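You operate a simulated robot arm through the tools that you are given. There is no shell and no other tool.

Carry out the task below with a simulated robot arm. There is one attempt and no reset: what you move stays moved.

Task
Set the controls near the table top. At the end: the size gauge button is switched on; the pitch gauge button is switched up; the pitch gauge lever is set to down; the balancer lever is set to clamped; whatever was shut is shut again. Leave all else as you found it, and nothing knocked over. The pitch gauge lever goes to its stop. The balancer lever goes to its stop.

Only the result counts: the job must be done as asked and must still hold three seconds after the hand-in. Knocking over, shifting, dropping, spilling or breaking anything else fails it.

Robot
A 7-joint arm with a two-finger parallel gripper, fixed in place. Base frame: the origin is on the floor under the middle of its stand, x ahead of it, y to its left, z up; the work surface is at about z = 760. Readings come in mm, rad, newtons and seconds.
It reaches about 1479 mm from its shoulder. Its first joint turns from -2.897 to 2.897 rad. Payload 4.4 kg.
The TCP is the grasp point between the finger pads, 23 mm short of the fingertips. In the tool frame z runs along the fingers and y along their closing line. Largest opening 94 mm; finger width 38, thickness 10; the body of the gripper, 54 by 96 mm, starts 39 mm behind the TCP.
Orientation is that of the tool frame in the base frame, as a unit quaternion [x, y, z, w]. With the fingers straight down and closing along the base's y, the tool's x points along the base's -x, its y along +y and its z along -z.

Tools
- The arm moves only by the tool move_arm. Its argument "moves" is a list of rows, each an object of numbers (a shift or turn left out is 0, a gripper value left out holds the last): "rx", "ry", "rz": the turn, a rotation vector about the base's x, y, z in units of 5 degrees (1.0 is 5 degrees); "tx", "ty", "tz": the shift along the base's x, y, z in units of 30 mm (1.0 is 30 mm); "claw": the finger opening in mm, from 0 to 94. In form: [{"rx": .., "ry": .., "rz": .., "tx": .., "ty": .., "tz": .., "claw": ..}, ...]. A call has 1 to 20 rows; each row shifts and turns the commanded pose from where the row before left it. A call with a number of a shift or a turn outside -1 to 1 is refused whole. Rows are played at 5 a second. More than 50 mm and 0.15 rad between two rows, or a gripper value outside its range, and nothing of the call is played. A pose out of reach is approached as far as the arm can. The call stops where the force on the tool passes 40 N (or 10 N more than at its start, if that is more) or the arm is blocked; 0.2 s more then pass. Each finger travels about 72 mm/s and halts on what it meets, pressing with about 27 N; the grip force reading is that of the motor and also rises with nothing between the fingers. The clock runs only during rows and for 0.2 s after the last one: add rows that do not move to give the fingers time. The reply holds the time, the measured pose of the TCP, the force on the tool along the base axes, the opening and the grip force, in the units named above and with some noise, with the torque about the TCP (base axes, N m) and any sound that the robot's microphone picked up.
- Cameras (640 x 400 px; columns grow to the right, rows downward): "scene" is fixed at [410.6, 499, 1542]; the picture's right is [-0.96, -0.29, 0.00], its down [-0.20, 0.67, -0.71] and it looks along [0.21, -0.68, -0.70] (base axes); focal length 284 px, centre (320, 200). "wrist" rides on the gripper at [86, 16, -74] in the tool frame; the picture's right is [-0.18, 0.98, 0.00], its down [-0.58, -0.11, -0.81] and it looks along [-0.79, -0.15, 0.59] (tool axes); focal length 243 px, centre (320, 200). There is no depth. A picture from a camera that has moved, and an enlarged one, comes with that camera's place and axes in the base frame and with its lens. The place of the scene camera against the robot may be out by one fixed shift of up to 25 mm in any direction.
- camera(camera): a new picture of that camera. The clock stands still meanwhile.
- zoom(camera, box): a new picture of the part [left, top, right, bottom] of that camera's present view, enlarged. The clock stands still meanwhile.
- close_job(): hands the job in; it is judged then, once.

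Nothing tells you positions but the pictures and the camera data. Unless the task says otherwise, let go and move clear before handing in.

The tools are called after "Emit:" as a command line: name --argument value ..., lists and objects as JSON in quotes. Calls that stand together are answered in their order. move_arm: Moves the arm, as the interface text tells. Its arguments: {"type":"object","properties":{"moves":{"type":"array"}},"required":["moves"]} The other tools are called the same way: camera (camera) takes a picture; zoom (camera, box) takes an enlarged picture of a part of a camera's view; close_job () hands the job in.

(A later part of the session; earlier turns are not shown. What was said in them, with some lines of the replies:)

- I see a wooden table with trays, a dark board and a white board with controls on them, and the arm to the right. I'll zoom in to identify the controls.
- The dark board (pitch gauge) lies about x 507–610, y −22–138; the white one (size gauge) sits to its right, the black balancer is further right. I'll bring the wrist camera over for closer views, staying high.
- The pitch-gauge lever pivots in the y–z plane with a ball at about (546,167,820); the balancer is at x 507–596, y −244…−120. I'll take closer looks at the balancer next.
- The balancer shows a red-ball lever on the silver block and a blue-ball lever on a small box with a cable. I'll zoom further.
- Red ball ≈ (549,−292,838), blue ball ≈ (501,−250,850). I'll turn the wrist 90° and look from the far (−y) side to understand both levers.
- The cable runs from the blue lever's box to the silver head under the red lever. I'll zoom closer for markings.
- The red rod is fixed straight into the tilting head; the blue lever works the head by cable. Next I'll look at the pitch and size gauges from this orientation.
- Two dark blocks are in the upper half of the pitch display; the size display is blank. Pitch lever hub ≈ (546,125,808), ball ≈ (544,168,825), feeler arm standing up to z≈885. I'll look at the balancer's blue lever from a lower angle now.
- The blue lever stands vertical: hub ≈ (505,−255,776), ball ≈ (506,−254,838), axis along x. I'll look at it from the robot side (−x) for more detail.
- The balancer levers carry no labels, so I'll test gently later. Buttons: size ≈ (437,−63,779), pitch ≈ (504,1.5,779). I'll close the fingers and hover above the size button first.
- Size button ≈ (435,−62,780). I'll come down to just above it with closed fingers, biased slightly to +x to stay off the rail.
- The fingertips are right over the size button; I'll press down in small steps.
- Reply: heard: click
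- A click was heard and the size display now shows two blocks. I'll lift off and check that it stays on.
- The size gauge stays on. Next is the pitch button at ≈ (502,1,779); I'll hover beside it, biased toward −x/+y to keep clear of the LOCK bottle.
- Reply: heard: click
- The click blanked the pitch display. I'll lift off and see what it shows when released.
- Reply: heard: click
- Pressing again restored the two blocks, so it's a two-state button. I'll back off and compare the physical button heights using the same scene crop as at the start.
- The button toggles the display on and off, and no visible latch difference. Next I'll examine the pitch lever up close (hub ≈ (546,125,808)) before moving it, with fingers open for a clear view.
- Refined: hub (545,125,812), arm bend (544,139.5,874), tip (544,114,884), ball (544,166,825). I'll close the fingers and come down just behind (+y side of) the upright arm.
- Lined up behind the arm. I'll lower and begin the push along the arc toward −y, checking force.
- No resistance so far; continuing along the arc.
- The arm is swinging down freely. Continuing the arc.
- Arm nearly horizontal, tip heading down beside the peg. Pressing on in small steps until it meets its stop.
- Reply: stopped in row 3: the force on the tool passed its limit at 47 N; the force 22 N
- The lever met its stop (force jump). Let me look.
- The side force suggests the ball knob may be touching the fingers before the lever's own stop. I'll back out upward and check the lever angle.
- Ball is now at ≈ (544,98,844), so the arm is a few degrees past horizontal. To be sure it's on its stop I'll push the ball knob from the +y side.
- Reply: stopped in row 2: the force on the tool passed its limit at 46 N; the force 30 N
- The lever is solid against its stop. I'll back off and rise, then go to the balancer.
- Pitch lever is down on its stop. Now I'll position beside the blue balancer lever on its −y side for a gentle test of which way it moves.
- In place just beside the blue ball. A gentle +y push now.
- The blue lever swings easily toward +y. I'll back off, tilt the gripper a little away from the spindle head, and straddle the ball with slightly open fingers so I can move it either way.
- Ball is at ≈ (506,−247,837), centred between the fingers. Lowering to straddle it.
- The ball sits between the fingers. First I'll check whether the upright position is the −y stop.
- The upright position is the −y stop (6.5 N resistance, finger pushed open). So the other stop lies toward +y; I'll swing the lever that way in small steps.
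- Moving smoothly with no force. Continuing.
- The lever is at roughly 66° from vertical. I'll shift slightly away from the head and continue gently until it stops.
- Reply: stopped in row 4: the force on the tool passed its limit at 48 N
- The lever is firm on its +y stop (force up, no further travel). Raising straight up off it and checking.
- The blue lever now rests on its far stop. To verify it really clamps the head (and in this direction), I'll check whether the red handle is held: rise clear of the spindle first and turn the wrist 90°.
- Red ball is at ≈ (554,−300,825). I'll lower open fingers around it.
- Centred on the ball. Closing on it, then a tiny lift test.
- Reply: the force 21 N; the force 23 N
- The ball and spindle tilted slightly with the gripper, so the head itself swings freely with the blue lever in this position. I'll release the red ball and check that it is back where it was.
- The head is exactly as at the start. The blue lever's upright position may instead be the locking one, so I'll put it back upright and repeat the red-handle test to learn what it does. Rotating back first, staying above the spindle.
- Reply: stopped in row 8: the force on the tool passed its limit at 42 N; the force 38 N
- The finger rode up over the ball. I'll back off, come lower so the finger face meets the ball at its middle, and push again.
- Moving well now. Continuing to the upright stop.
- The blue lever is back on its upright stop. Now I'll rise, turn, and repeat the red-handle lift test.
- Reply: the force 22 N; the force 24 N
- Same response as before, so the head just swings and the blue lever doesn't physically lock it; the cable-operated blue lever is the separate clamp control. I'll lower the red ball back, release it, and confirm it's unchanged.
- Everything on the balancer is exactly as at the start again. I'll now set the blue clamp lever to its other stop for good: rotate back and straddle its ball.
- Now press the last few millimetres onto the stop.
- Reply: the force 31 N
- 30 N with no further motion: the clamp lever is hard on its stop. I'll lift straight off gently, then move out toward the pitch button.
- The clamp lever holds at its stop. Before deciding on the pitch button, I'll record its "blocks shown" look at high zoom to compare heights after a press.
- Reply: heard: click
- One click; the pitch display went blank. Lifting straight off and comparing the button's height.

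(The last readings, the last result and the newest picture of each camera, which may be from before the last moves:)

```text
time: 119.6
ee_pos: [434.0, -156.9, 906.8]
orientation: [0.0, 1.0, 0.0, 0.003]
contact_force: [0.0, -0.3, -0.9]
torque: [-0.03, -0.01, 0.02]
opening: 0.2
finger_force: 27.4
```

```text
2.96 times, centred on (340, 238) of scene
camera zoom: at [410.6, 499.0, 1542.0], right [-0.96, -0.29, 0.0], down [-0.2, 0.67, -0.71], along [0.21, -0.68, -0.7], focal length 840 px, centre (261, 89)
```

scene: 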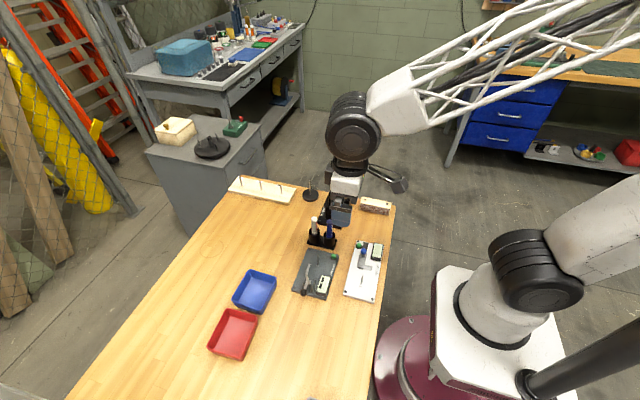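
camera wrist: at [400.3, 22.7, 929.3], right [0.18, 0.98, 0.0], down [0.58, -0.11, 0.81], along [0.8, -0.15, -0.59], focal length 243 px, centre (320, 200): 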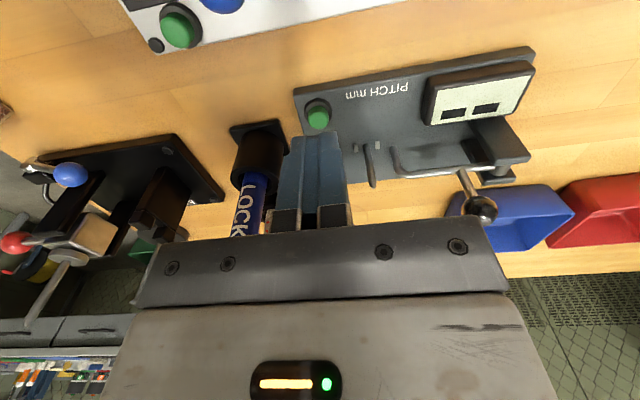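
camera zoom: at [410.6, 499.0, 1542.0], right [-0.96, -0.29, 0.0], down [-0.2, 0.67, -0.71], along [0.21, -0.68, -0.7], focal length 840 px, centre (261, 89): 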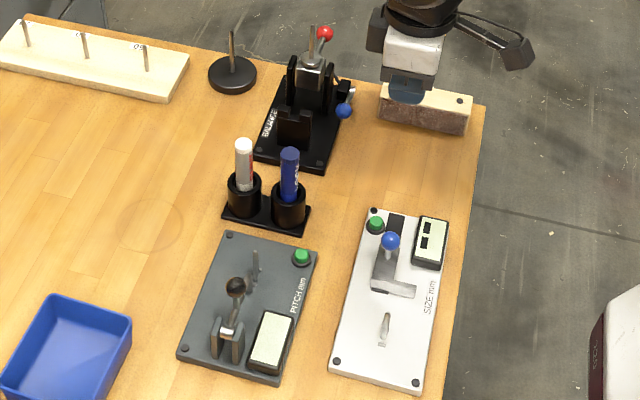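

Button height is the same either way, so the state is only in the display: blocks = engaged, blank = released ("up"), which is what I take the task to ask. I'll raise the arm clear and do a last overall check.

Emit:
move_arm --moves '[{"tz": 1}, {"tz": 1}, {"tz": 1}, {"tz": 1, "tx": 0.3}, {"tz": 1, "tx": 0.3}, {"claw": 60}, {}]'

Emit:
camera --camera "scene"

Emit:
zoom --camera "scene" --box '[220, 165, 410, 305]'

Emit:
zoom --camera "wrist" --box '[150, 0, 640, 250]'

```text
time: 121.2
ee_pos: [452.5, -157.6, 1057.0]
orientation: [-0.001, 1.0, 0.0, 0.001]
contact_force: [0.1, -0.3, -0.2]
torque: [-0.02, 0.03, -0.01]
opening: 59.9
finger_force: 0.0
```

```text
taken
```

scene: 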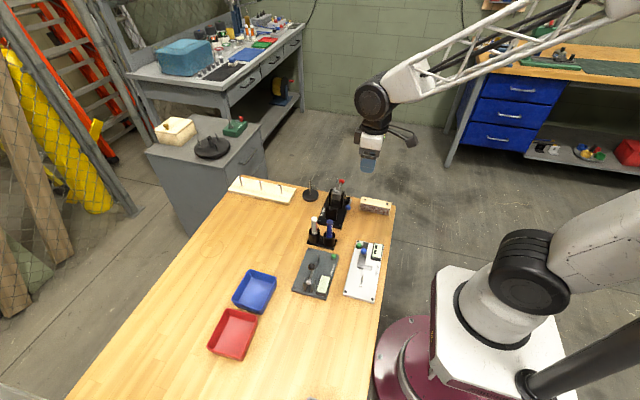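

```text
2.86 times, centred on (315, 235) of scene
camera zoom: at [410.6, 499.0, 1542.0], right [-0.96, -0.29, 0.0], down [-0.2, 0.67, -0.71], along [0.21, -0.68, -0.7], focal length 810 px, centre (334, 100)
```

zoom: 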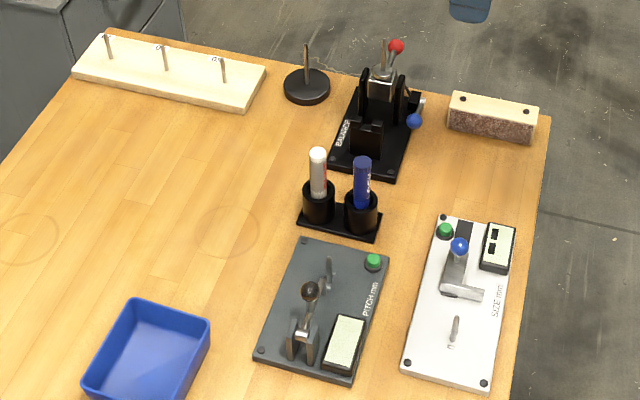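

```text
1.31 times, centred on (395, 125) of wrist
camera zoom: at [365.4, -139.6, 1128.3], right [0.18, 0.98, 0.0], down [0.58, -0.11, 0.81], along [0.8, -0.15, -0.59], focal length 317 px, centre (222, 298)
```

zoom: 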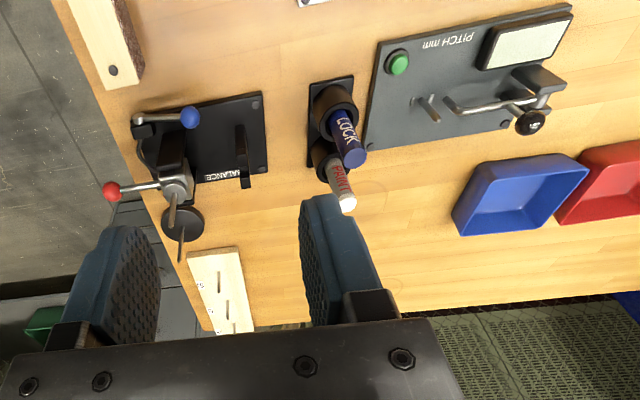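

Final check:
- **Size gauge:** on, its display shows blocks.
- **Pitch gauge button:** released, its display is blank.
- **Pitch gauge lever:** down on its stop.
- **Balancer lever:** the blue clamp lever is on its far stop.

The red handle, bottles, block and trays sit where they were, nothing was opened, and the arm is clear. I'm handing the job in.

Emit:
close_job

```text
The job is handed in.
```

I set all four controls and handed the job in. Two of the settings rest on my reading of the task, because nothing on the fixtures labels the states.

| Control | Final state | How sure |
|---|---|---|
| Size gauge button | On; a click was heard and the display now shows two blocks | Sure |
| Pitch gauge lever | Down; pushed until it would not move further | Sure |
| Pitch gauge button | Display blank, which I took to mean "up" | Uncertain |
| Balancer lever | Blue lever swung toward the saddle, hard against its stop | Fairly sure |

- **Pitch gauge button:** it only toggles the display, and the button sits at the same height in both states. It was showing blocks at the start. I took "up" as the released, blank state, so I pressed it. If "up" meant on, it was already right and I have changed it.
- **Balancer lever:** the balancer has a red handle on the tilting head and a blue lever on a side box with a cable to the head. I took the blue one as the clamp lever. Gently lifting the red handle showed the head swings the same with the blue lever in either position, so that test did not confirm the choice. I returned the red handle to where it was.

I opened nothing, so nothing needed shutting again. In the last pictures everything else was upright and in its place, and the arm was clear of the table.
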